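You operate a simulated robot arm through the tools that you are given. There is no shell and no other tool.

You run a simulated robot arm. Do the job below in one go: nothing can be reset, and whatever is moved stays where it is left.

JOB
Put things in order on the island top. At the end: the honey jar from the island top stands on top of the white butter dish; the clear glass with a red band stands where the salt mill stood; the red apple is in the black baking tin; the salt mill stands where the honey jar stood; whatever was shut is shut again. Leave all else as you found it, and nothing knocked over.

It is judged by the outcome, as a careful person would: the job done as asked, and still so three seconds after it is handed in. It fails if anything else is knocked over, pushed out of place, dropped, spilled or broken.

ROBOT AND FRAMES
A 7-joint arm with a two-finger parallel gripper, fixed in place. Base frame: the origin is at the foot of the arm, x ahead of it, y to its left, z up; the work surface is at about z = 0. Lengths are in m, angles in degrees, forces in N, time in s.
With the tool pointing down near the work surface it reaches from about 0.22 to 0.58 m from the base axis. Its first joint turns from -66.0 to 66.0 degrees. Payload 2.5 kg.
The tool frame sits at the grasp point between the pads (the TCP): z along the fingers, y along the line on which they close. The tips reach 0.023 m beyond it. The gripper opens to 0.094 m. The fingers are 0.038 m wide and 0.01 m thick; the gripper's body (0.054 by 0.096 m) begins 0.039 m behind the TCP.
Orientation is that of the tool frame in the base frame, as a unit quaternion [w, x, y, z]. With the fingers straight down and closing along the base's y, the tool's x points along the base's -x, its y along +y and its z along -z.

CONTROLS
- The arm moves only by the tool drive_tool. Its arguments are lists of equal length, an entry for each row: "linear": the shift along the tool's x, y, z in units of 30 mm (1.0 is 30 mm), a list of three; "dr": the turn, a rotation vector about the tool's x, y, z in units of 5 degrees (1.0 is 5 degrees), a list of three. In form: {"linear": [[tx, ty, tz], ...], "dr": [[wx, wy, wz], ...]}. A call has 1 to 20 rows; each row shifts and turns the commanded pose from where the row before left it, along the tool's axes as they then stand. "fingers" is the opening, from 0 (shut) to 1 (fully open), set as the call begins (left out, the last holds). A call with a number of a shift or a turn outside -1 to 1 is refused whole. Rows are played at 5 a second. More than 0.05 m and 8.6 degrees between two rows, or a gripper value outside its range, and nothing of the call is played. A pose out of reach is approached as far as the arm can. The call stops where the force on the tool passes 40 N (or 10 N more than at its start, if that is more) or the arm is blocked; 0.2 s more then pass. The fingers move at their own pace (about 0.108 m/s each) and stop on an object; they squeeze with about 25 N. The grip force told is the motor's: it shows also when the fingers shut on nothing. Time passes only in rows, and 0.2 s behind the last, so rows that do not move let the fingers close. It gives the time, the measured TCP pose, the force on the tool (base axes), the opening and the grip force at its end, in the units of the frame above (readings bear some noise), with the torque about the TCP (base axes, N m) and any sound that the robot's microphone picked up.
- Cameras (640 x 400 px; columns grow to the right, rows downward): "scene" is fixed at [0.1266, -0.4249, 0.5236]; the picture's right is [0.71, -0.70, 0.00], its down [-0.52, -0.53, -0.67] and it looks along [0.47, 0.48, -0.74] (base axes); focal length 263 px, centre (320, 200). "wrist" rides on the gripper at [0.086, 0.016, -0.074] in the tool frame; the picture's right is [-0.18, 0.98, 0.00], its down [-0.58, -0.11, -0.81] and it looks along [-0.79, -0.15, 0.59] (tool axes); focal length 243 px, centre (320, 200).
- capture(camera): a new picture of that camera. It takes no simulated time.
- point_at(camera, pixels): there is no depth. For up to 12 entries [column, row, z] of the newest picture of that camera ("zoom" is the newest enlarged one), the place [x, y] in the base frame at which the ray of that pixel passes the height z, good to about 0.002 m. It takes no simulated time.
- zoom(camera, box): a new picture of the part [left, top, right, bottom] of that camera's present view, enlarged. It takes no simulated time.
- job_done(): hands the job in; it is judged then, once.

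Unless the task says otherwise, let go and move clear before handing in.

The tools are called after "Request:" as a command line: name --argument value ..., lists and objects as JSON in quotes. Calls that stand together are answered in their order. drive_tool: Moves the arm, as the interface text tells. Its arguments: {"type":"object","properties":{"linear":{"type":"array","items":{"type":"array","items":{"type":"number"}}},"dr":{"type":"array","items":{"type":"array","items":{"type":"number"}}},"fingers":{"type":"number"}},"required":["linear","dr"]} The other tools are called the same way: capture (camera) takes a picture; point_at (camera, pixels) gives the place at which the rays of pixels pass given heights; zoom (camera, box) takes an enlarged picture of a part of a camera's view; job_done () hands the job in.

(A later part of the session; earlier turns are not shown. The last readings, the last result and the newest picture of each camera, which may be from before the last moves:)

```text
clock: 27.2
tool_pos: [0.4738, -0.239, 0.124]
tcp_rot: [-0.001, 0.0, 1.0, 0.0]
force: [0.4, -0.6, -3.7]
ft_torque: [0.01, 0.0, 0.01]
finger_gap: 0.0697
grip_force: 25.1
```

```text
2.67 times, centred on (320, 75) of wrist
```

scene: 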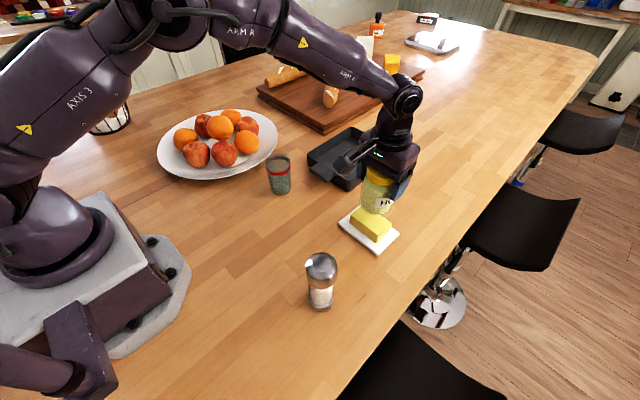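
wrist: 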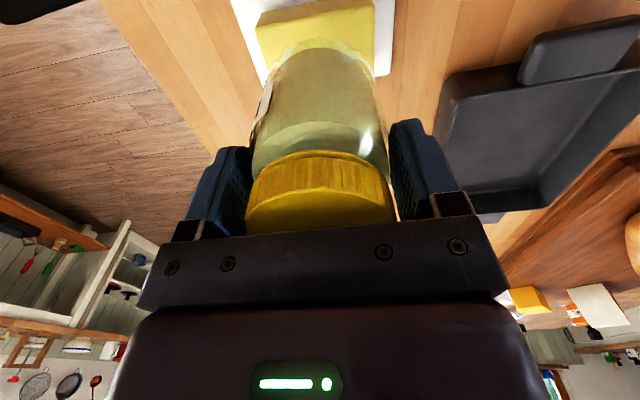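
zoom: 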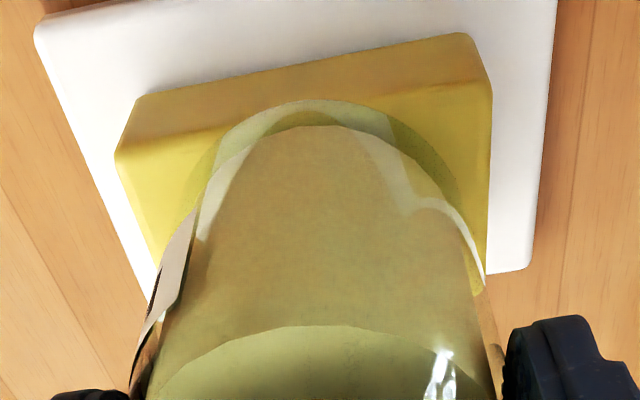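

The force is back to −3.7 N, so the jar just touches. I'll settle 1 mm more and open the fingers.

Request:
drive_tool --linear '[[0, 0, 0.04], [0, 0, 0]]' --dr '[[0, 0, 0], [0, 0, 0]]'

Request:
drive_tool --linear '[[0, 0, 0], [0, 0, 0], [0, 0, 0], [0, 0, 0]]' --dr '[[0, 0, 0], [0, 0, 0], [0, 0, 0], [0, 0, 0]]' --fingers 1

Request:
zoom --camera "scene" --box '[330, 170, 420, 260]'

```text
clock: 27.8
tool_pos: [0.476, -0.2398, 0.1252]
tcp_rot: [0.0, 0.0, 1.0, 0.0]
force: [-2.1, 0.7, 0.1]
ft_torque: [-0.05, -0.01, -0.01]
finger_gap: 0.07
grip_force: 25.7
```

```text
clock: 28.8
tool_pos: [0.4744, -0.2397, 0.1236]
tcp_rot: [0.0, 0.0, 1.0, 0.0]
force: [-0.3, 0.7, -0.7]
ft_torque: [0.01, 0.0, -0.01]
finger_gap: 0.0942
grip_force: 0.0
```

```text
4.44 times, centred on (375, 215) of scene
```

zoom: 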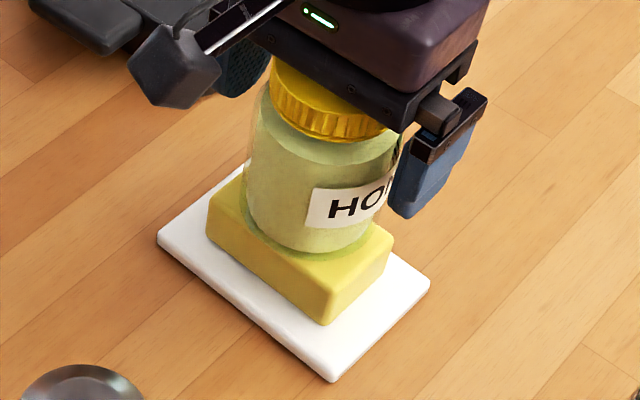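

The jar stands upright on the butter with the fingers clear. I'll rise straight up to about z = 0.28 and check.

Request:
drive_tool --linear '[[0, 0, -0.4], [0, 0, -0.8], [0, 0, -1], [0, 0, -1], [0, 0, -1], [0, 0, -1]]' --dr '[[0, 0, 0], [0, 0, 0], [0, 0, 0], [0, 0, 0], [0, 0, 0], [0, 0, 0]]'

Request:
capture --camera "scene"

```text
clock: 30.2
tool_pos: [0.4742, -0.2392, 0.2801]
tcp_rot: [0.0, 0.0, 1.0, 0.0]
force: [0.6, 0.3, -0.6]
ft_torque: [-0.02, -0.04, -0.02]
finger_gap: 0.094
grip_force: 0.1
```

```text
taken
```

scene: 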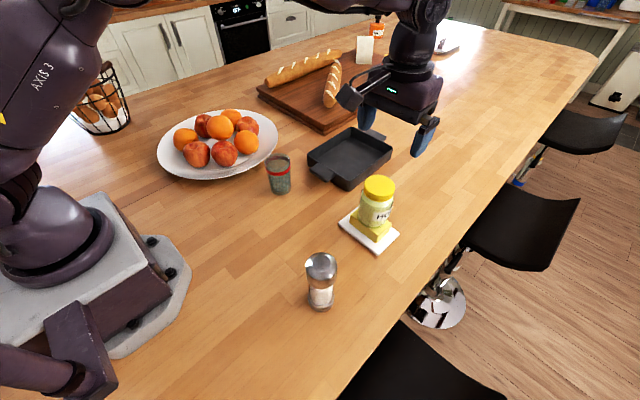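

The jar stands well on the dish at (375,205). I'll move over the salt mill at (0.272,−0.28), staying at z = 0.28.

Request:
drive_tool --linear '[[0.84, -0.17, 0], [0.84, -0.17, 0], [0.84, -0.17, 0], [0.84, -0.17, 0], [0.84, -0.17, 0], [0.84, -0.17, 0], [0.84, -0.17, 0], [0.84, -0.17, 0], [0, 0, 0.6], [0, 0, 0.6], [0, 0, 0]]' --dr '[[0, 0, 0], [0, 0, 0], [0, 0, 0], [0, 0, 0], [0, 0, 0], [0, 0, 0], [0, 0, 0], [0, 0, 0], [0, 0, 0], [0, 0, 0], [0, 0, 0]]'

Request:
capture --camera "wrist"

Request:
capture --camera "scene"

```text
clock: 32.6
tool_pos: [0.2718, -0.2795, 0.2432]
tcp_rot: [0.0, 0.0, 1.0, 0.0]
force: [0.6, -0.3, -0.2]
ft_torque: [-0.03, -0.01, -0.02]
finger_gap: 0.094
grip_force: 0.0
```

```text
taken
```

wrist: 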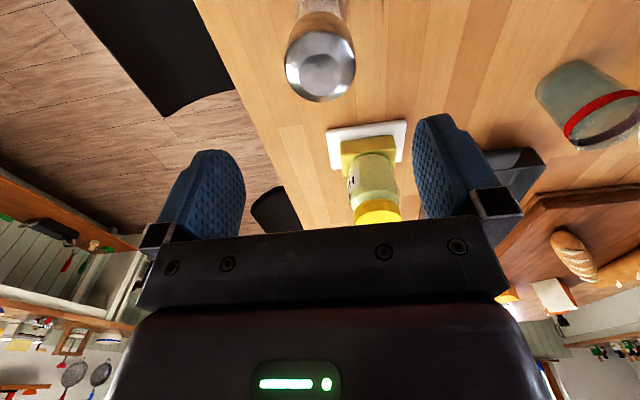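

```text
taken
```

scene: 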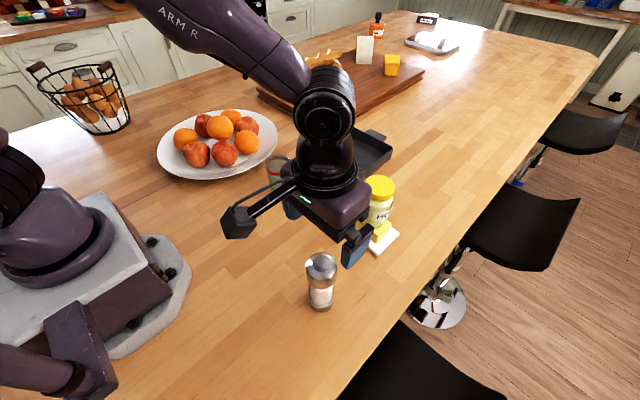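

The wrist view shows the mill's top at (320,65). I'll check its centre by ray at z = 0.15.

Request:
zoom --camera "wrist" --box '[260, 0, 380, 110]'

Request:
point_at --camera "wrist" --pixels '[[320, 73, 0.15], [320, 73, 0.14], [285, 65, 0.125], [356, 60, 0.125], [320, 102, 0.135]]'

```text
3.64 times, centred on (320, 55) of wrist
```

zoom: 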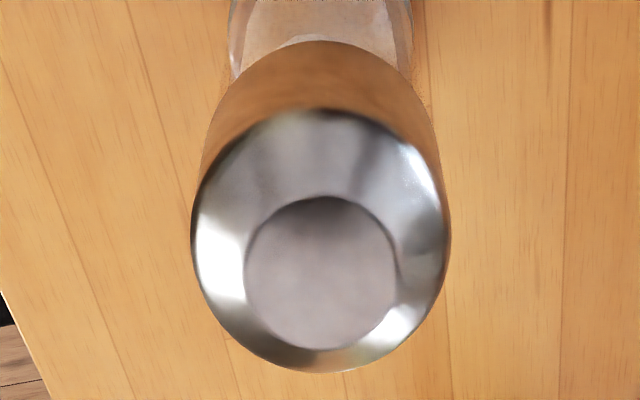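

```text
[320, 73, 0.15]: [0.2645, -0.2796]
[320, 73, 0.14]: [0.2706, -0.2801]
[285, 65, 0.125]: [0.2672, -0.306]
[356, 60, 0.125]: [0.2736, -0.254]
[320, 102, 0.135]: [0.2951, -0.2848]
```

The mill is centred at about (0.271,−0.280) with its top near 0.143, which matches the tool position. I'll descend to z = 0.114 with the fingers open.

Request:
drive_tool --linear '[[0, 0, 0.8], [0, 0, 0.8], [0, 0, 0.8], [0, 0, 0.7], [0, 0, 0.6], [0, 0, 0.6], [0, 0, 0]]' --dr '[[0, 0, 0], [0, 0, 0], [0, 0, 0], [0, 0, 0], [0, 0, 0], [0, 0, 0], [0, 0, 0]]' --fingers 1

Request:
capture --camera "wrist"

Request:
zoom --camera "scene" --box '[260, 220, 380, 330]'

```text
clock: 34.2
tool_pos: [0.2731, -0.2796, 0.113]
tcp_rot: [0.0, 0.0, 1.0, 0.0]
force: [-0.8, -0.1, 0.1]
ft_torque: [0.03, 0.0, -0.02]
finger_gap: 0.094
grip_force: 0.2
```

```text
taken
```

wrist: 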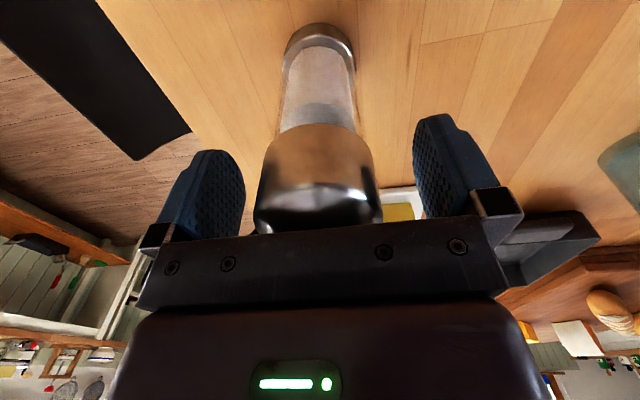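

```text
3.64 times, centred on (320, 275) of scene
```

zoom: 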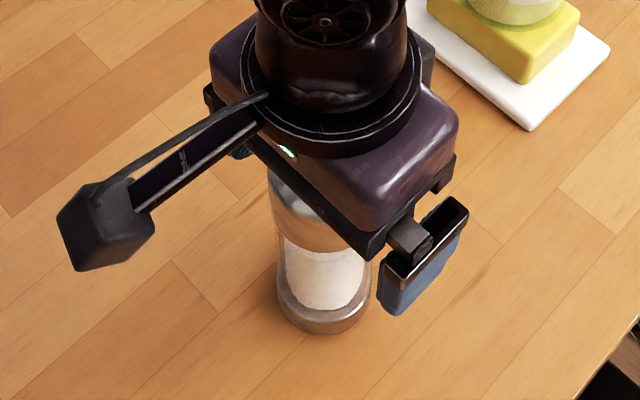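

The mill head (255–380) sits centred between the pads, with no contact force. I'll close on it.

Request:
drive_tool --linear '[[0, 0, 0], [0, 0, 0], [0, 0, 0], [0, 0, 0], [0, 0, 0]]' --dr '[[0, 0, 0], [0, 0, 0], [0, 0, 0], [0, 0, 0], [0, 0, 0]]' --fingers 0

Request:
capture --camera "wrist"

Request:
zoom --camera "scene" --box '[260, 220, 380, 330]'

```text
clock: 35.4
tool_pos: [0.2722, -0.28, 0.1133]
tcp_rot: [0.001, 0.0, 1.0, 0.0]
force: [0.5, -0.6, 0.2]
ft_torque: [-0.02, 0.02, 0.01]
finger_gap: 0.0506
grip_force: 24.6
```

```text
taken
```

wrist: 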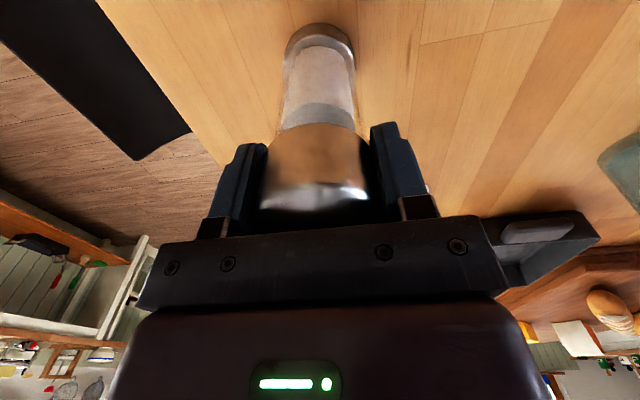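

```text
3.64 times, centred on (320, 275) of scene
```

zoom: 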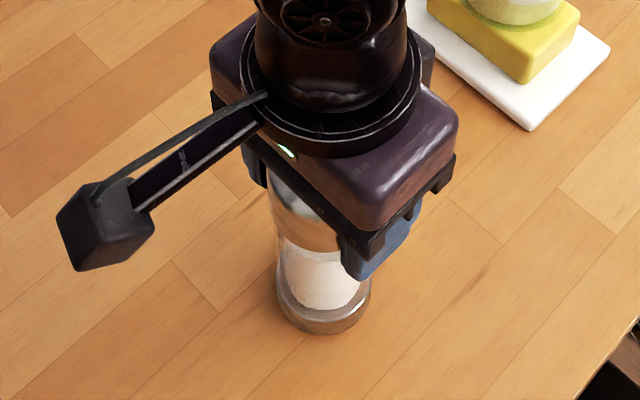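

The grip holds at a 50.6 mm gap, so the mill's place is (0.272,−0.280). I'll lift it 60 mm and carry it to the jar's old place at (0.309,−0.102).

Request:
drive_tool --linear '[[0, 0, -0.4], [0, 0, -0.8], [0, 0, -0.8], [0, 0, 0], [-0.07, 0.33, 0], [-0.14, 0.7, 0], [-0.18, 0.87, 0], [-0.19, 0.93, 0], [-0.19, 0.93, 0], [-0.18, 0.87, 0], [-0.14, 0.67, 0], [-0.14, 0.63, 0], [0, 0, 0]]' --dr '[[0, 0, 0], [0, 0, 0], [0, 0, 0], [0, 0, 0], [0, 0, 0], [0, 0, 0], [0, 0, 0], [0, 0, 0], [0, 0, 0], [0, 0, 0], [0, 0, 0], [0, 0, 0], [0, 0, 0]]'

Request:
capture --camera "scene"

Request:
capture --camera "wrist"

```text
clock: 38.2
tool_pos: [0.31, -0.1022, 0.1736]
tcp_rot: [0.0, 0.0, 1.0, 0.0]
force: [0.9, 0.1, -1.8]
ft_torque: [0.0, -0.01, 0.0]
finger_gap: 0.0508
grip_force: 24.7
```

```text
taken
```

scene: 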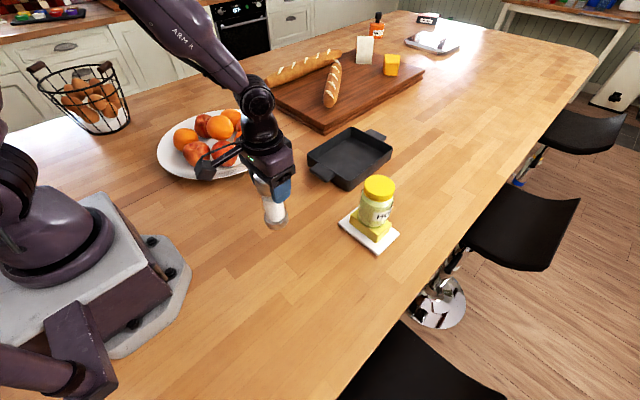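

```text
taken
```

wrist: 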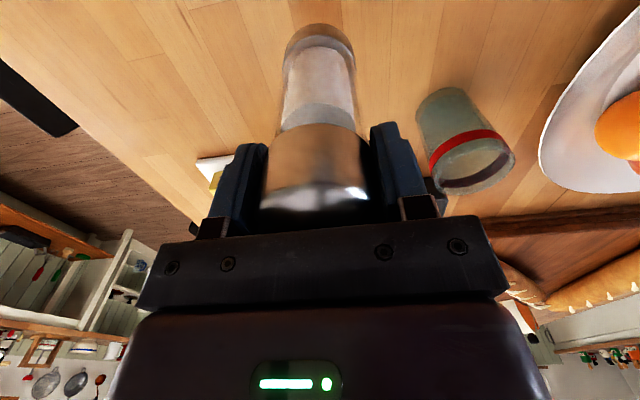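

The mill hangs straight over the target. I'll lower 54 mm, then creep to contact.

Request:
drive_tool --linear '[[0, 0, 0.5], [0, 0, 0.5], [0, 0, 0.4], [0, 0, 0.3], [0, 0, 0.1], [0, 0, 0]]' --dr '[[0, 0, 0], [0, 0, 0], [0, 0, 0], [0, 0, 0], [0, 0, 0], [0, 0, 0]]'

Request:
drive_tool --linear '[[0, 0, 0.07], [0, 0, 0.05], [0, 0, 0]]' --dr '[[0, 0, 0], [0, 0, 0], [0, 0, 0]]'

```text
clock: 39.6
tool_pos: [0.3092, -0.102, 0.1205]
tcp_rot: [-0.001, 0.0, 1.0, 0.0]
force: [-0.1, 0.5, -2.4]
ft_torque: [-0.01, 0.01, 0.03]
finger_gap: 0.0507
grip_force: 24.9
```

```text
clock: 40.4
tool_pos: [0.3105, -0.102, 0.1162]
tcp_rot: [0.0, 0.0, 1.0, 0.0]
force: [0.1, 0.5, -1.7]
ft_torque: [-0.02, -0.01, -0.01]
finger_gap: 0.0506
grip_force: 24.9
```

The tool is at z = 0.116 with about 3 mm to go and no contact yet. I'll creep on.

Request:
drive_tool --linear '[[0, 0, 0.05], [0, 0, 0.04], [0, 0, 0]]' --dr '[[0, 0, 0], [0, 0, 0], [0, 0, 0]]'

```text
clock: 41.2
tool_pos: [0.3099, -0.1028, 0.1141]
tcp_rot: [0.0, 0.0, 1.0, 0.001]
force: [-3.4, 1.3, 12.8]
ft_torque: [0.15, 0.21, 0.07]
finger_gap: 0.0507
grip_force: 24.8
```

Contact at z = 0.114 with +12.8 N. I'll ease back about 1.2 mm and then release.

Request:
drive_tool --linear '[[0, 0, -0.035], [0, 0, 0]]' --dr '[[0, 0, 0], [0, 0, 0]]'

```text
clock: 41.8
tool_pos: [0.3103, -0.1019, 0.1136]
tcp_rot: [0.0, -0.001, 1.0, 0.0]
force: [-0.1, -0.3, -2.5]
ft_torque: [0.0, -0.01, 0.0]
finger_gap: 0.0506
grip_force: 25.4
```

Request:
drive_tool --linear '[[0, 0, 0.015], [0, 0, 0]]' --dr '[[0, 0, 0], [0, 0, 0]]'

Request:
drive_tool --linear '[[0, 0, 0], [0, 0, 0], [0, 0, 0], [0, 0, 0]]' --dr '[[0, 0, 0], [0, 0, 0], [0, 0, 0], [0, 0, 0]]' --fingers 1

Request:
drive_tool --linear '[[0, 0, -0.4], [0, 0, -0.8], [0, 0, -1], [0, 0, -1], [0, 0, -1], [0, 0, -1]]' --dr '[[0, 0, 0], [0, 0, 0], [0, 0, 0], [0, 0, 0], [0, 0, 0], [0, 0, 0]]'

Request:
capture --camera "scene"

Request:
capture --camera "wrist"

```text
clock: 42.4
tool_pos: [0.3101, -0.1024, 0.1149]
tcp_rot: [0.0, 0.0, 1.0, 0.0]
force: [-0.7, 0.1, -3.2]
ft_torque: [0.0, -0.03, -0.05]
finger_gap: 0.0505
grip_force: 25.0
```

```text
clock: 43.4
tool_pos: [0.3098, -0.1022, 0.1144]
tcp_rot: [0.0, 0.0, 1.0, 0.0]
force: [0.5, 0.8, 0.1]
ft_torque: [0.0, -0.01, 0.0]
finger_gap: 0.0938
grip_force: 0.0
```

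```text
clock: 44.8
tool_pos: [0.3084, -0.1016, 0.2702]
tcp_rot: [0.001, -0.001, 1.0, 0.0]
force: [0.0, 0.3, -0.1]
ft_torque: [-0.02, 0.01, 0.01]
finger_gap: 0.0941
grip_force: 0.1
```

```text
taken
```

scene: 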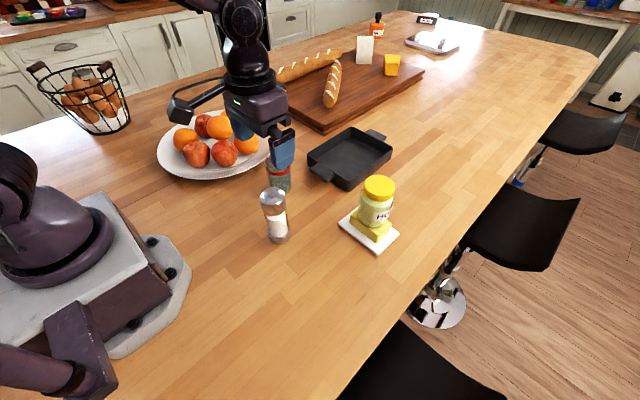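

```text
taken
```

wrist: 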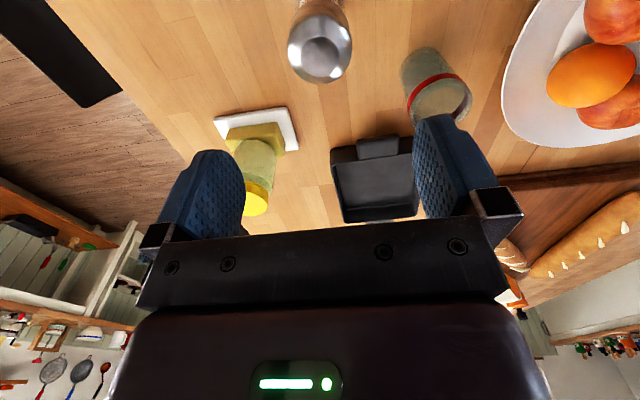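

The mill stands upright where the jar was, at (276,215). Next is the glass, so I'll move over it at about (0.411, 0.018), staying high.

Request:
drive_tool --linear '[[-0.68, 0.8, 0], [-0.68, 0.8, 0], [-0.68, 0.8, 0], [-0.68, 0.8, 0], [-0.68, 0.8, 0], [0, 0, 0.6], [0, 0, 0.6], [0, 0, 0.6], [0, 0, 0]]' --dr '[[0, 0, 0], [0, 0, 0], [0, 0, 0], [0, 0, 0], [0, 0, 0], [0, 0, 0], [0, 0, 0], [0, 0, 0], [0, 0, 0]]'

Request:
capture --camera "wrist"

Request:
zoom --camera "wrist" --box '[240, 0, 400, 130]'

Request:
zoom --camera "scene" --box '[240, 130, 320, 210]'

```text
clock: 46.8
tool_pos: [0.4113, 0.0184, 0.2156]
tcp_rot: [0.0, 0.0, 1.0, 0.0]
force: [0.7, 0.1, -0.2]
ft_torque: [0.0, 0.02, -0.04]
finger_gap: 0.0938
grip_force: 0.1
```

```text
taken
```

wrist: 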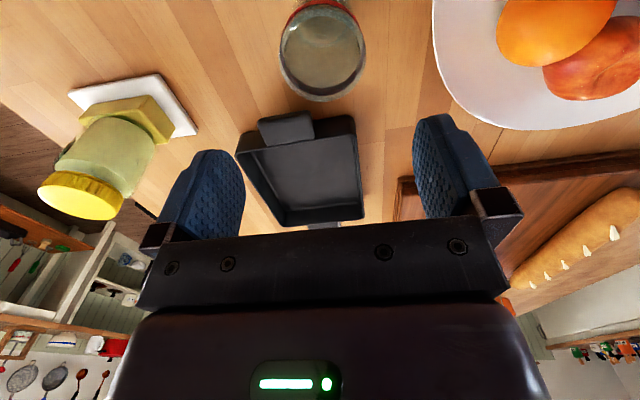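

```text
3.08 times, centred on (320, 65) of wrist
```

zoom: 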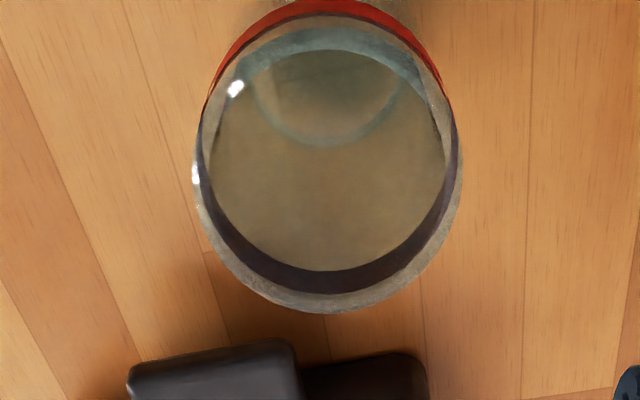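

```text
5.00 times, centred on (280, 170) of scene
```

zoom: 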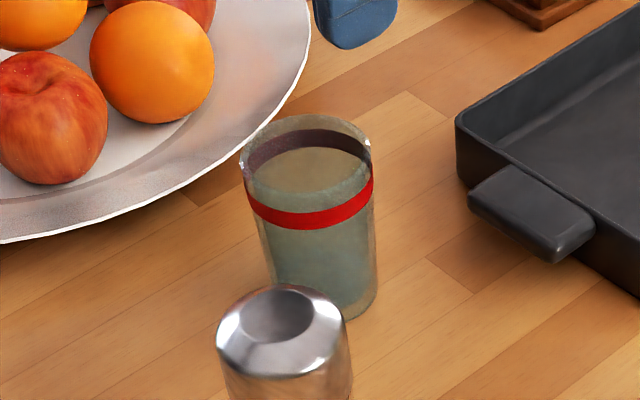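

I'll measure the glass rim by ray at several heights.

Request:
point_at --camera "wrist" --pixels '[[278.8, 55.3, 0.095], [366.1, 48.8, 0.095], [323.2, 101.4, 0.095], [323.0, 8.0, 0.095], [322.6, 53.6, 0.095]]'

Request:
point_at --camera "scene" --pixels '[[263.8, 163.0, 0.095], [290.4, 161.0, 0.095], [277.0, 153.0, 0.095], [277.2, 161.2, 0.095], [277.2, 161.2, 0.09], [282.0, 194.5, 0.0]]'

```text
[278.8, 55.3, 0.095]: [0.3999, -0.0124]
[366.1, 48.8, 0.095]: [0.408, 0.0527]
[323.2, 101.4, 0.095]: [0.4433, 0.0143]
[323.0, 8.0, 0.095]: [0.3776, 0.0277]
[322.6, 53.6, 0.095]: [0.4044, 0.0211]
```

```text
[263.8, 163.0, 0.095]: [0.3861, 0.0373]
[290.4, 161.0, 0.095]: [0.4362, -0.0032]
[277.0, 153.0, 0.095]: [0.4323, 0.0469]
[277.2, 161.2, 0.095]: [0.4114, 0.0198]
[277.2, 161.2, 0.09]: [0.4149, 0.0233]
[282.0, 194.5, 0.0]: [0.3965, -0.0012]
```

The glass is centred at (0.411,0.0195) with its rim at about 0.095, directly below the tool. I'll descend to z = 0.064 with the fingers open.

Request:
drive_tool --linear '[[0, 0.03, 0.8], [0, 0, 0.8], [0, 0, 0.8], [0, 0, 0.8], [0, 0, 0.7], [0, 0, 0.6], [0, 0, 0.55], [0, 0, 0]]' --dr '[[0, 0, 0], [0, 0, 0], [0, 0, 0], [0, 0, 0], [0, 0, 0], [0, 0, 0], [0, 0, 0], [0, 0, 0]]' --fingers 1

Request:
capture --camera "wrist"

Request:
zoom --camera "scene" --box '[230, 110, 340, 220]'

```text
clock: 48.6
tool_pos: [0.412, 0.018, 0.0652]
tcp_rot: [-0.001, 0.001, 1.0, 0.0]
force: [-0.6, 1.3, 0.5]
ft_torque: [-0.01, 0.0, 0.01]
finger_gap: 0.0939
grip_force: 0.1
```

```text
taken
```

wrist: 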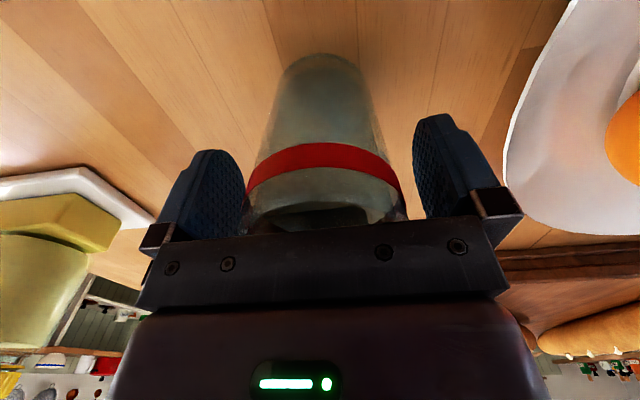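

```text
3.64 times, centred on (285, 165) of scene
```

zoom: 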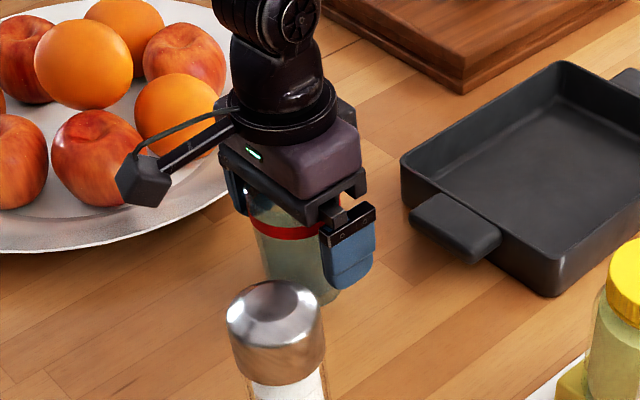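

The glass (250–400) is centred between the pads. I'll close in two stages so the final contact is gentle.

Request:
drive_tool --linear '[[0, 0, 0], [0, 0, 0]]' --dr '[[0, 0, 0], [0, 0, 0]]' --fingers 0.74

Request:
drive_tool --linear '[[0, 0, 0], [0, 0, 0], [0, 0, 0], [0, 0, 0], [0, 0, 0]]' --dr '[[0, 0, 0], [0, 0, 0], [0, 0, 0], [0, 0, 0], [0, 0, 0]]' --fingers 0

Request:
capture --camera "wrist"

```text
clock: 49.2
tool_pos: [0.4123, 0.0187, 0.0642]
tcp_rot: [0.0, -0.001, 1.0, -0.001]
force: [0.2, 1.0, -0.1]
ft_torque: [0.01, -0.02, -0.03]
finger_gap: 0.0695
grip_force: 0.1
```

```text
clock: 50.4
tool_pos: [0.4122, 0.019, 0.0654]
tcp_rot: [0.0, 0.0, 1.0, 0.001]
force: [-0.5, 1.9, 2.8]
ft_torque: [-0.05, 0.06, -0.05]
finger_gap: 0.0629
grip_force: 25.4
```

```text
taken
```

wrist: 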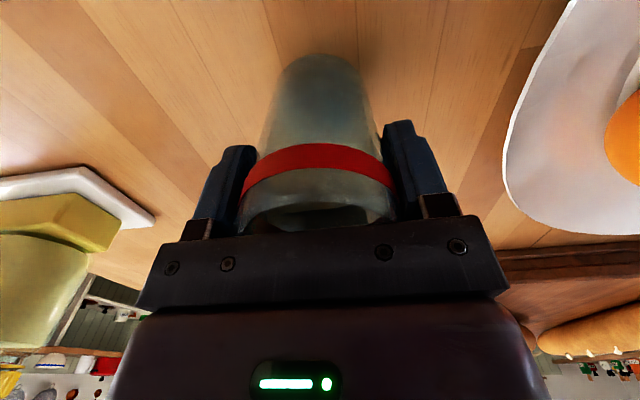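

The glass is gripped at a 62.9 mm gap. I'll lift it slowly and straight to about z = 0.238 so it clears the mill.

Request:
drive_tool --linear '[[0, 0, -0.15], [0, 0, -0.3], [0, 0, -0.45], [0, 0, -0.5], [0, 0, -0.5], [0, 0, -0.5], [0, 0, -0.5], [0, 0, -0.5], [0, 0, -0.5], [0, 0, -0.5], [0, 0, -0.5], [0, 0, -0.4], [0, 0, -0.3], [0, 0, -0.15], [0, 0, 0]]' --dr '[[0, 0, 0], [0, 0, 0], [0, 0, 0], [0, 0, 0], [0, 0, 0], [0, 0, 0], [0, 0, 0], [0, 0, 0], [0, 0, 0], [0, 0, 0], [0, 0, 0], [0, 0, 0], [0, 0, 0], [0, 0, 0], [0, 0, 0]]'

Request:
capture --camera "scene"

Request:
capture --camera "wrist"

```text
clock: 53.6
tool_pos: [0.4122, 0.0192, 0.2373]
tcp_rot: [0.0, -0.001, 1.0, 0.0]
force: [-0.4, -0.8, -2.2]
ft_torque: [0.02, 0.0, 0.0]
finger_gap: 0.0632
grip_force: 25.0
```

```text
taken
```

scene: 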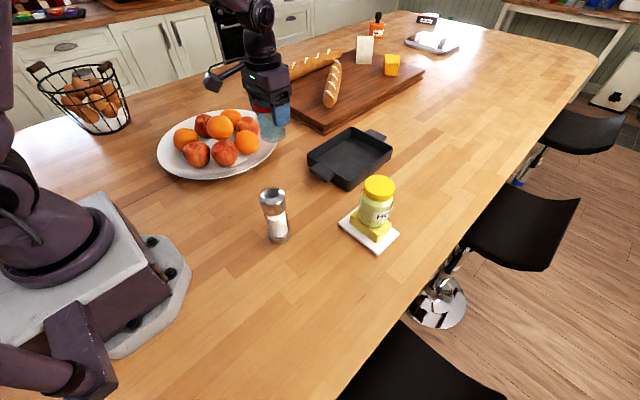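

```text
taken
```

wrist: 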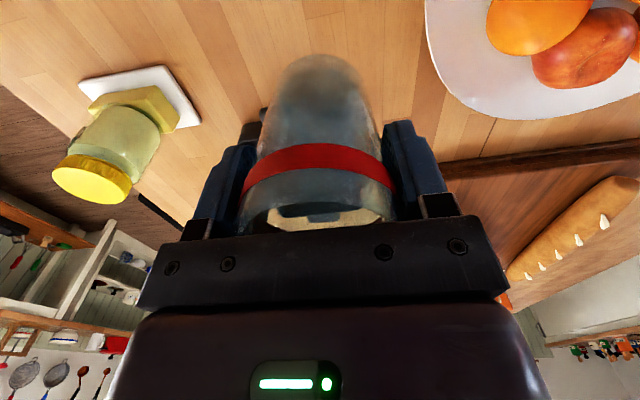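

The glass hangs upright (2.2 N). I'll carry it slowly and level toward the mill's old place at (0.272,−0.280), in two smooth legs.

Request:
drive_tool --linear '[[0.0637, -0.1359, 0], [0.1273, -0.2717, 0], [0.191, -0.4076, 0], [0.2122, -0.4529, 0], [0.2122, -0.4529, 0], [0.2122, -0.4529, 0], [0.2122, -0.4529, 0], [0.2122, -0.4529, 0], [0.2122, -0.4529, 0], [0.2122, -0.4529, 0], [0.2122, -0.4529, 0], [0.2122, -0.4529, 0], [0.2122, -0.4529, 0], [0.2122, -0.4529, 0], [0.191, -0.4076, 0], [0.1273, -0.2717, 0], [0.0637, -0.1359, 0], [0, 0, 0]]' --dr '[[0, 0, 0], [0, 0, 0], [0, 0, 0], [0, 0, 0], [0, 0, 0], [0, 0, 0], [0, 0, 0], [0, 0, 0], [0, 0, 0], [0, 0, 0], [0, 0, 0], [0, 0, 0], [0, 0, 0], [0, 0, 0], [0, 0, 0], [0, 0, 0], [0, 0, 0], [0, 0, 0]]'

Request:
drive_tool --linear '[[0.0637, -0.1359, 0], [0.1273, -0.2717, 0], [0.191, -0.4076, 0], [0.2122, -0.4529, 0], [0.2122, -0.4529, 0], [0.2122, -0.4529, 0], [0.191, -0.4076, 0], [0.1698, -0.3623, 0], [0.1273, -0.2717, 0], [0.0679, -0.1449, 0], [0, 0, 0]]' --dr '[[0, 0, 0], [0, 0, 0], [0, 0, 0], [0, 0, 0], [0, 0, 0], [0, 0, 0], [0, 0, 0], [0, 0, 0], [0, 0, 0], [0, 0, 0], [0, 0, 0]]'

Request:
capture --camera "scene"

Request:
capture --camera "wrist"

```text
clock: 57.4
tool_pos: [0.3181, -0.1806, 0.2369]
tcp_rot: [0.001, 0.0, 1.0, 0.0]
force: [-0.1, 0.5, -2.6]
ft_torque: [0.01, 0.0, 0.02]
finger_gap: 0.0629
grip_force: 24.9
```

```text
clock: 59.8
tool_pos: [0.2716, -0.2812, 0.2373]
tcp_rot: [0.0, 0.0, 1.0, 0.0]
force: [0.1, -0.2, -2.1]
ft_torque: [0.02, -0.03, -0.02]
finger_gap: 0.063
grip_force: 25.5
```

```text
taken
```

scene: 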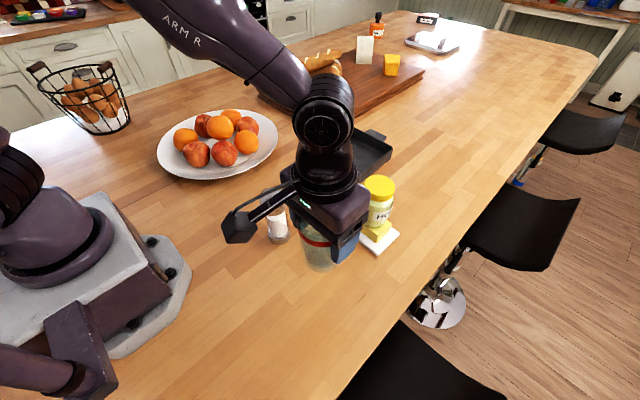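

```text
taken
```

wrist: 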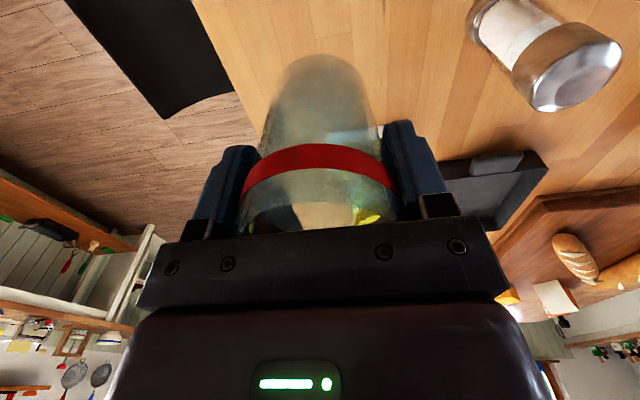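

The glass is over (0.272,−0.281), still level. I'll lower it smoothly to about 8 mm above the table.

Request:
drive_tool --linear '[[0, 0, 0.15], [0, 0, 0.3], [0, 0, 0.45], [0, 0, 0.5], [0, 0, 0.5], [0, 0, 0.5], [0, 0, 0.5], [0, 0, 0.5], [0, 0, 0.5], [0, 0, 0.5], [0, 0, 0.4], [0, 0, 0.3], [0, 0, 0.2], [0, 0, 0.15], [0, 0, 0.05], [0, 0, 0]]' --dr '[[0, 0, 0], [0, 0, 0], [0, 0, 0], [0, 0, 0], [0, 0, 0], [0, 0, 0], [0, 0, 0], [0, 0, 0], [0, 0, 0], [0, 0, 0], [0, 0, 0], [0, 0, 0], [0, 0, 0], [0, 0, 0], [0, 0, 0], [0, 0, 0]]'

Request:
zoom --camera "scene" --box '[260, 220, 380, 330]'

```text
clock: 63.2
tool_pos: [0.2713, -0.2808, 0.0729]
tcp_rot: [0.0, 0.0, 1.0, 0.0]
force: [0.1, 0.2, -1.9]
ft_torque: [-0.01, 0.01, 0.01]
finger_gap: 0.0627
grip_force: 24.8
```

```text
3.64 times, centred on (320, 275) of scene
```

zoom: 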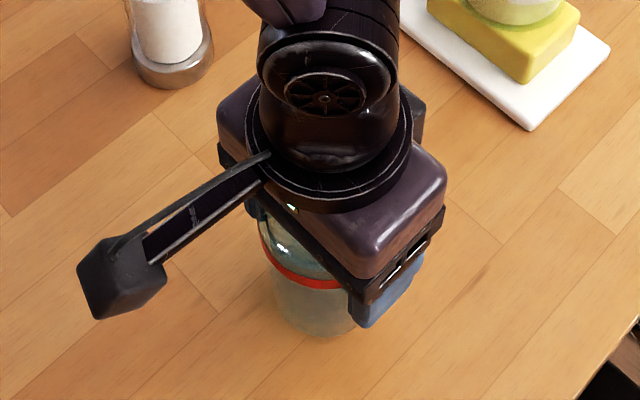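

The glass is about 8 mm above the table. I'll creep down in small steps.

Request:
drive_tool --linear '[[0, 0, 0.06], [0, 0, 0.06], [0, 0, 0.05], [0, 0, 0]]' --dr '[[0, 0, 0], [0, 0, 0], [0, 0, 0], [0, 0, 0]]'

Request:
drive_tool --linear '[[0, 0, 0.03], [0, 0, 0]]' --dr '[[0, 0, 0], [0, 0, 0]]'

```text
clock: 64.2
tool_pos: [0.2721, -0.281, 0.0668]
tcp_rot: [0.0, 0.0, 1.0, 0.0]
force: [0.1, -0.6, -2.2]
ft_torque: [-0.01, 0.0, -0.01]
finger_gap: 0.0628
grip_force: 24.7
```

```text
clock: 64.8
tool_pos: [0.2721, -0.2814, 0.067]
tcp_rot: [-0.001, 0.001, 1.0, 0.0]
force: [-0.1, -0.1, -1.8]
ft_torque: [0.0, 0.02, -0.04]
finger_gap: 0.063
grip_force: 25.2
```

No contact yet at z = 0.0665. I'll continue with steps of about 1 mm.

Request:
drive_tool --linear '[[0, 0, 0.03], [0, 0, 0]]' --dr '[[0, 0, 0], [0, 0, 0]]'

Request:
drive_tool --linear '[[0, 0, 0.02], [0, 0, 0]]' --dr '[[0, 0, 0], [0, 0, 0]]'

```text
clock: 65.4
tool_pos: [0.2699, -0.2802, 0.0654]
tcp_rot: [0.0, 0.0, 1.0, 0.0]
force: [-0.3, 0.0, -2.0]
ft_torque: [-0.05, -0.01, -0.02]
finger_gap: 0.0631
grip_force: 25.2
```

```text
clock: 66.0
tool_pos: [0.2719, -0.2817, 0.0655]
tcp_rot: [0.0, 0.0, 1.0, 0.0]
force: [-2.4, 2.7, 7.1]
ft_torque: [-0.06, 0.13, -0.08]
finger_gap: 0.0629
grip_force: 24.6
```

Contact with the table (+7 N). I'll ease by under half a millimetre and then open partway first.

Request:
drive_tool --linear '[[0, 0, -0.012], [0, 0, 0]]' --dr '[[0, 0, 0], [0, 0, 0]]'

Request:
drive_tool --linear '[[0, 0, 0], [0, 0, 0], [0, 0, 0]]' --dr '[[0, 0, 0], [0, 0, 0], [0, 0, 0]]' --fingers 0.75

Request:
drive_tool --linear '[[0, 0, 0], [0, 0, 0], [0, 0, 0]]' --dr '[[0, 0, 0], [0, 0, 0], [0, 0, 0]]' --fingers 1

Request:
capture --camera "wrist"

```text
clock: 66.6
tool_pos: [0.2712, -0.2809, 0.0651]
tcp_rot: [0.0, 0.0, 1.0, -0.001]
force: [0.0, -0.5, -1.4]
ft_torque: [-0.03, 0.0, -0.02]
finger_gap: 0.0629
grip_force: 25.0
```

```text
clock: 67.4
tool_pos: [0.2722, -0.2807, 0.0661]
tcp_rot: [0.0, 0.001, 1.0, 0.0]
force: [-0.2, 0.3, 0.1]
ft_torque: [-0.03, 0.03, 0.0]
finger_gap: 0.0707
grip_force: 0.1
```

```text
clock: 68.2
tool_pos: [0.2716, -0.2815, 0.065]
tcp_rot: [0.0, -0.001, 1.0, 0.0]
force: [-0.5, 0.1, 0.0]
ft_torque: [0.01, -0.02, -0.02]
finger_gap: 0.0943
grip_force: 0.1
```

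```text
taken
```

wrist: 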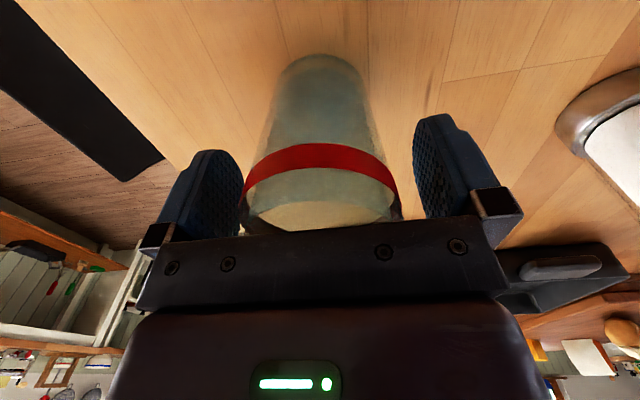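

The glass stands free between the open pads. I'll rise straight up to about z = 0.30 and check the whole scene.

Request:
drive_tool --linear '[[0, 0, -0.3], [0, 0, -0.6], [0, 0, -0.9], [0, 0, -1], [0, 0, -1], [0, 0, -1], [0, 0, -1], [0, 0, -1], [0, 0, -1], [0, 0, 0]]' --dr '[[0, 0, 0], [0, 0, 0], [0, 0, 0], [0, 0, 0], [0, 0, 0], [0, 0, 0], [0, 0, 0], [0, 0, 0], [0, 0, 0], [0, 0, 0]]'

Request:
capture --camera "scene"

Request:
capture --camera "wrist"

```text
clock: 70.4
tool_pos: [0.2721, -0.2804, 0.2989]
tcp_rot: [0.0, 0.0, 1.0, 0.0]
force: [0.8, 0.3, -0.2]
ft_torque: [0.01, -0.02, -0.01]
finger_gap: 0.0939
grip_force: 0.2
```

```text
taken
```

scene: 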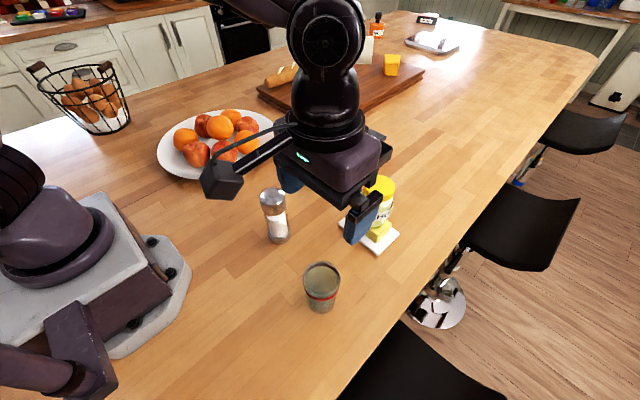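

```text
taken
```

wrist: 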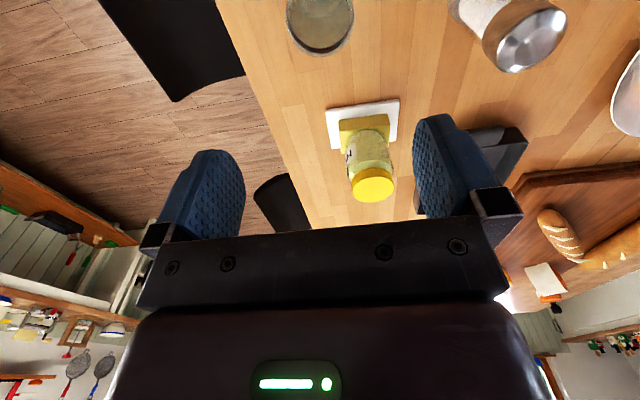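

The glass, mill and jar all stand in place. Before touching the fruit plate, I'll tilt the camera here to check the one corner of the island I haven't seen, near x 0.1–0.25 and y −0.5 to −0.35.

Request:
drive_tool --linear '[[0, 0, 0], [0, 0, 0], [0, 0, 0], [0, 0, 0], [0, 0, 0], [0, 0, 0], [0, 0, 0], [0, 0, 0], [0, 0, 0]]' --dr '[[0, 1, 0], [0, 1, 0], [0, 1, 0], [0, 1, 0], [0, 1, 0], [0, 1, 0], [0, 1, 0], [0, 1, 0], [0, 0, 0]]'

Request:
capture --camera "wrist"

```text
clock: 72.4
tool_pos: [0.2701, -0.282, 0.2982]
tcp_rot: [-0.342, 0.0, 0.94, 0.0]
force: [0.1, -0.6, 0.3]
ft_torque: [0.01, 0.03, 0.0]
finger_gap: 0.0937
grip_force: 0.1
```

```text
taken
```

wrist: 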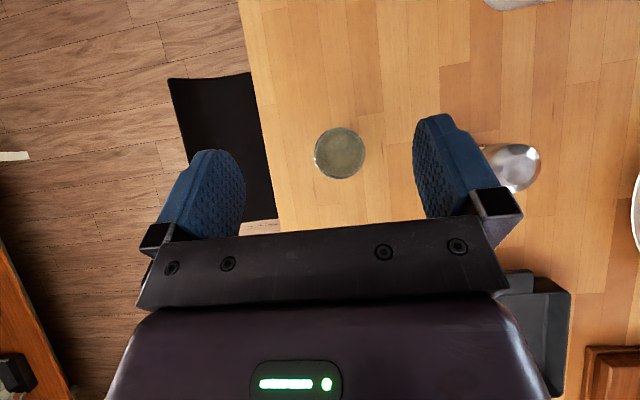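

No apple there either, so it must come from the plate. This view is also good for checking the glass at (340,153).

Request:
point_at --camera "wrist" --pixels '[[340, 153, 0.095], [515, 168, 0.143]]'

Request:
zoom --camera "scene" --box '[160, 95, 290, 185]'

```text
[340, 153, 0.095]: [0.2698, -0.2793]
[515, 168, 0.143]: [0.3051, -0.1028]
```

```text
4.44 times, centred on (225, 140) of scene
```

zoom: 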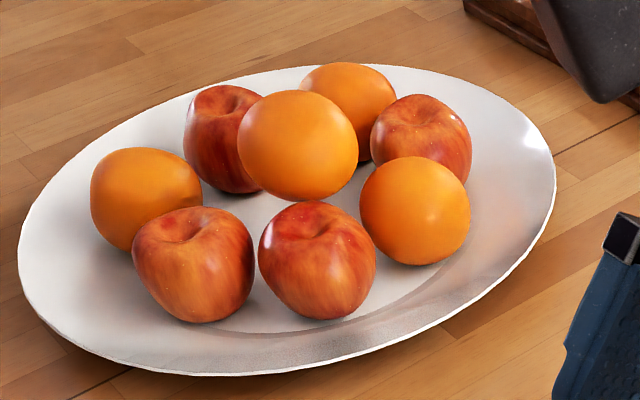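

The glass stands at (0.270,−0.279) and the mill at (0.305,−0.103), both where wanted. The easiest apple is A, at about (0.299,0.263), because it is isolated and not under the top orange. I'll untilt and travel high over to it.

Request:
drive_tool --linear '[[0, 0, 0], [0, 0, 0], [0, 0, 0], [0, 0, 0], [0, 0, 0], [0, 0, 0], [0, 0, 0], [0, 0, 0], [0, 0, 0]]' --dr '[[0, -1, 0], [0, -1, 0], [0, -1, 0], [0, -1, 0], [0, -1, 0], [0, -1, 0], [0, -1, 0], [0, -1, 0], [0, 0, 0]]'

Request:
drive_tool --linear '[[-0.05, 0.5, 0], [-0.05, 0.9, 0], [-0.05, 0.95, 0], [-0.05, 0.95, 0], [-0.05, 0.95, 0], [-0.05, 0.95, 0], [-0.05, 0.95, 0], [-0.05, 0.95, 0], [-0.05, 0.95, 0], [-0.05, 0.95, 0], [-0.05, 0.95, 0], [-0.05, 0.95, 0], [-0.05, 0.95, 0], [-0.05, 0.95, 0], [-0.05, 0.95, 0], [-0.05, 0.95, 0], [-0.05, 0.95, 0], [-0.05, 0.95, 0], [-0.05, 0.95, 0], [0, 0.5, 0]]' --dr '[[0, 0, 0], [0, 0, 0], [0, 0, 0], [0, 0, 0], [0, 0, 0], [0, 0, 0], [0, 0, 0], [0, 0, 0], [0, 0, 0], [0, 0, 0], [0, 0, 0], [0, 0, 0], [0, 0, 0], [0, 0, 0], [0, 0, 0], [0, 0, 0], [0, 0, 0], [0, 0, 0], [0, 0, 0], [0, 0, 0]]'

Request:
drive_tool --linear '[[0, 0, 0], [0, 0, 0], [0, 0, 0], [0, 0, 0], [0, 0, 0], [0, 0, 0], [0, 0, 0], [0, 0, 0], [0, 0, 0], [0, 0, 0], [0, 0, 0], [0, 0, 0]]' --dr '[[0, 0, 1], [0, 0, 1], [0, 0, 1], [0, 0, 1], [0, 0, 1], [0, 0, 1], [0, 0, 1], [0, 0, 1], [0, 0, 1], [0, 0, 1], [0, 0, 0.36], [0, 0, 0]]'

Request:
capture --camera "wrist"

Request:
capture --camera "scene"

```text
clock: 74.4
tool_pos: [0.2707, -0.2804, 0.2991]
tcp_rot: [0.001, 0.0, 1.0, 0.001]
force: [0.3, 0.1, -0.2]
ft_torque: [0.03, 0.04, 0.01]
finger_gap: 0.094
grip_force: 0.0
```

```text
clock: 78.6
tool_pos: [0.299, 0.2602, 0.3001]
tcp_rot: [-0.001, 0.0, 1.0, 0.0]
force: [0.2, 0.7, 0.0]
ft_torque: [0.01, -0.02, -0.01]
finger_gap: 0.0939
grip_force: 0.0
```

```text
clock: 81.2
tool_pos: [0.3012, 0.261, 0.2992]
tcp_rot: [0.0, 0.437, 0.899, 0.0]
force: [-0.2, -0.2, -0.7]
ft_torque: [0.0, 0.02, 0.0]
finger_gap: 0.0942
grip_force: 0.0
```

```text
taken
```

wrist: 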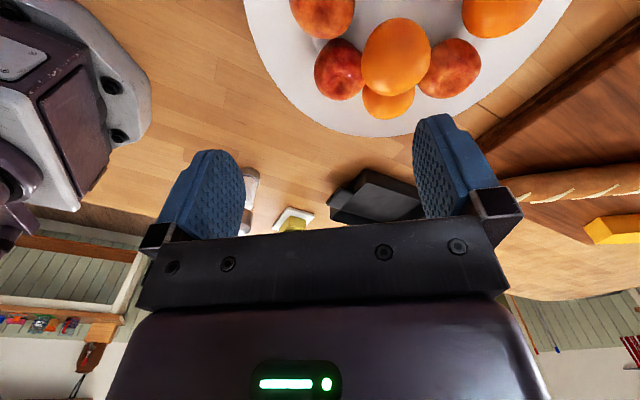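

```text
taken
```

scene: 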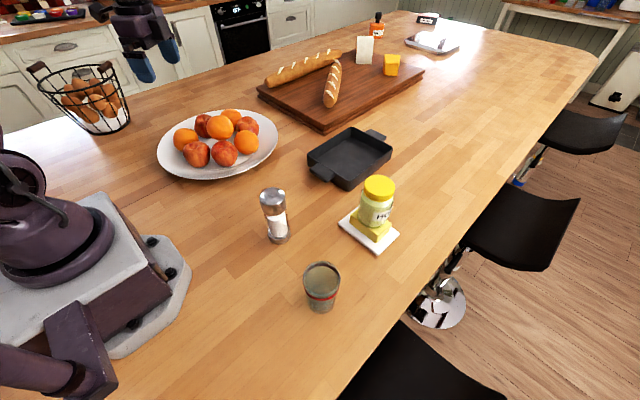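

The tool's closing line is now at 38° as wanted and it is above apple A. I'll descend to z = 0.165, with tips still above all fruit, and look.

Request:
drive_tool --linear '[[0, 0, 0.9], [0, 0, 0.9], [0, 0, 0.9], [0, 0, 0.9], [0, 0, 0.87], [0, 0, 0]]' --dr '[[0, 0, 0], [0, 0, 0], [0, 0, 0], [0, 0, 0], [0, 0, 0], [0, 0, 0]]'

Request:
capture --camera "wrist"

Request:
zoom --camera "scene" --box '[140, 60, 290, 185]'

```text
clock: 82.6
tool_pos: [0.2992, 0.2608, 0.1649]
tcp_rot: [-0.001, 0.437, 0.899, 0.0]
force: [-0.8, 0.0, 0.5]
ft_torque: [-0.02, -0.01, 0.02]
finger_gap: 0.094
grip_force: 0.1
```

```text
taken
```

wrist: 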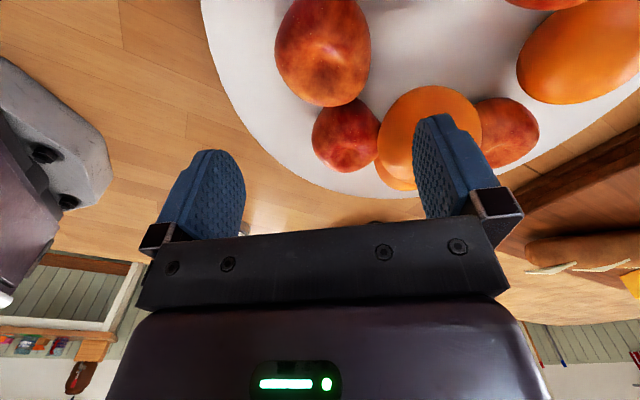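

```text
3.20 times, centred on (215, 122) of scene
```

zoom: 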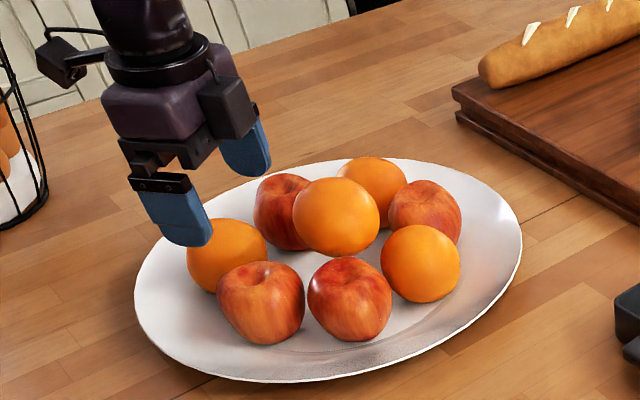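

Apple A spans (274–371) in the wrist view, under the fingers. I'll check its centre by ray.

Request:
point_at --camera "wrist" --pixels '[[323, 48, 0.048], [274, 48, 0.048], [371, 44, 0.048], [326, 107, 0.048], [346, 135, 0.048], [432, 130, 0.094]]'

Request:
zoom --camera "wrist" --box '[200, 0, 520, 200]'

```text
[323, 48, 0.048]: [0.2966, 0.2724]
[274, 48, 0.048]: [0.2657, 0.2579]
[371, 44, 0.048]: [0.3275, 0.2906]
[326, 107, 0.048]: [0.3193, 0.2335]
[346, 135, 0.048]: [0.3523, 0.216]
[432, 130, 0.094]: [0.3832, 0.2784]
```

```text
2.00 times, centred on (360, 100) of wrist
```

zoom: 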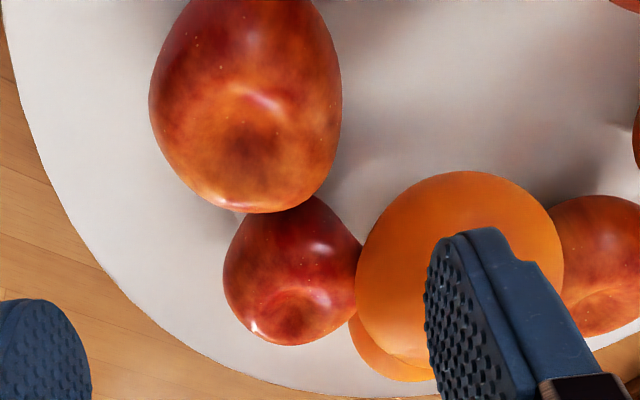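

Request:
point_at --camera "scene" --pixels '[[196.5, 154.5, 0.047], [196.5, 154.5, 0.04], [224.35, 153.5, 0.047], [220, 127.9, 0.094], [185.5, 140, 0.047]]'

Request:
point_at --camera "wrist" --pixels '[[322, 51, 0.048], [322, 51, 0.04], [322, 51, 0.055], [348, 134, 0.04], [348, 134, 0.055]]'

```text
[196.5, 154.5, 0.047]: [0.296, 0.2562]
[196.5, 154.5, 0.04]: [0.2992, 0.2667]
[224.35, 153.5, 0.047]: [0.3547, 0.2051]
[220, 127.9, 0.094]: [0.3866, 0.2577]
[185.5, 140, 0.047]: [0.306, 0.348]
```

```text
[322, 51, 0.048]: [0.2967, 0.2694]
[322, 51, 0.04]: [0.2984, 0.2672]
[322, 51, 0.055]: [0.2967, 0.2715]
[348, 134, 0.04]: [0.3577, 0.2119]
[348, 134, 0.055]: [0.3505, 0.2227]
```

The centre of A is best put at (0.2985, 0.2655, 0.042), and there are a few millimetres of room for the fingers beside the top orange. I'll turn 5° for balance, shift over it, narrow the opening slightly, and descend to z = 0.10 first.

Request:
drive_tool --linear '[[-0.0367, 0.0567, 0], [0, 0, 0], [0, 0, 0]]' --dr '[[0, 0, -1], [0, 0, 0], [0, 0, 0]]' --fingers 0.957

```text
clock: 83.4
tool_pos: [0.3028, 0.2608, 0.1654]
tcp_rot: [0.0, 0.398, 0.918, 0.001]
force: [0.0, 0.8, 0.0]
ft_torque: [-0.04, -0.03, -0.03]
finger_gap: 0.0902
grip_force: 0.1
```

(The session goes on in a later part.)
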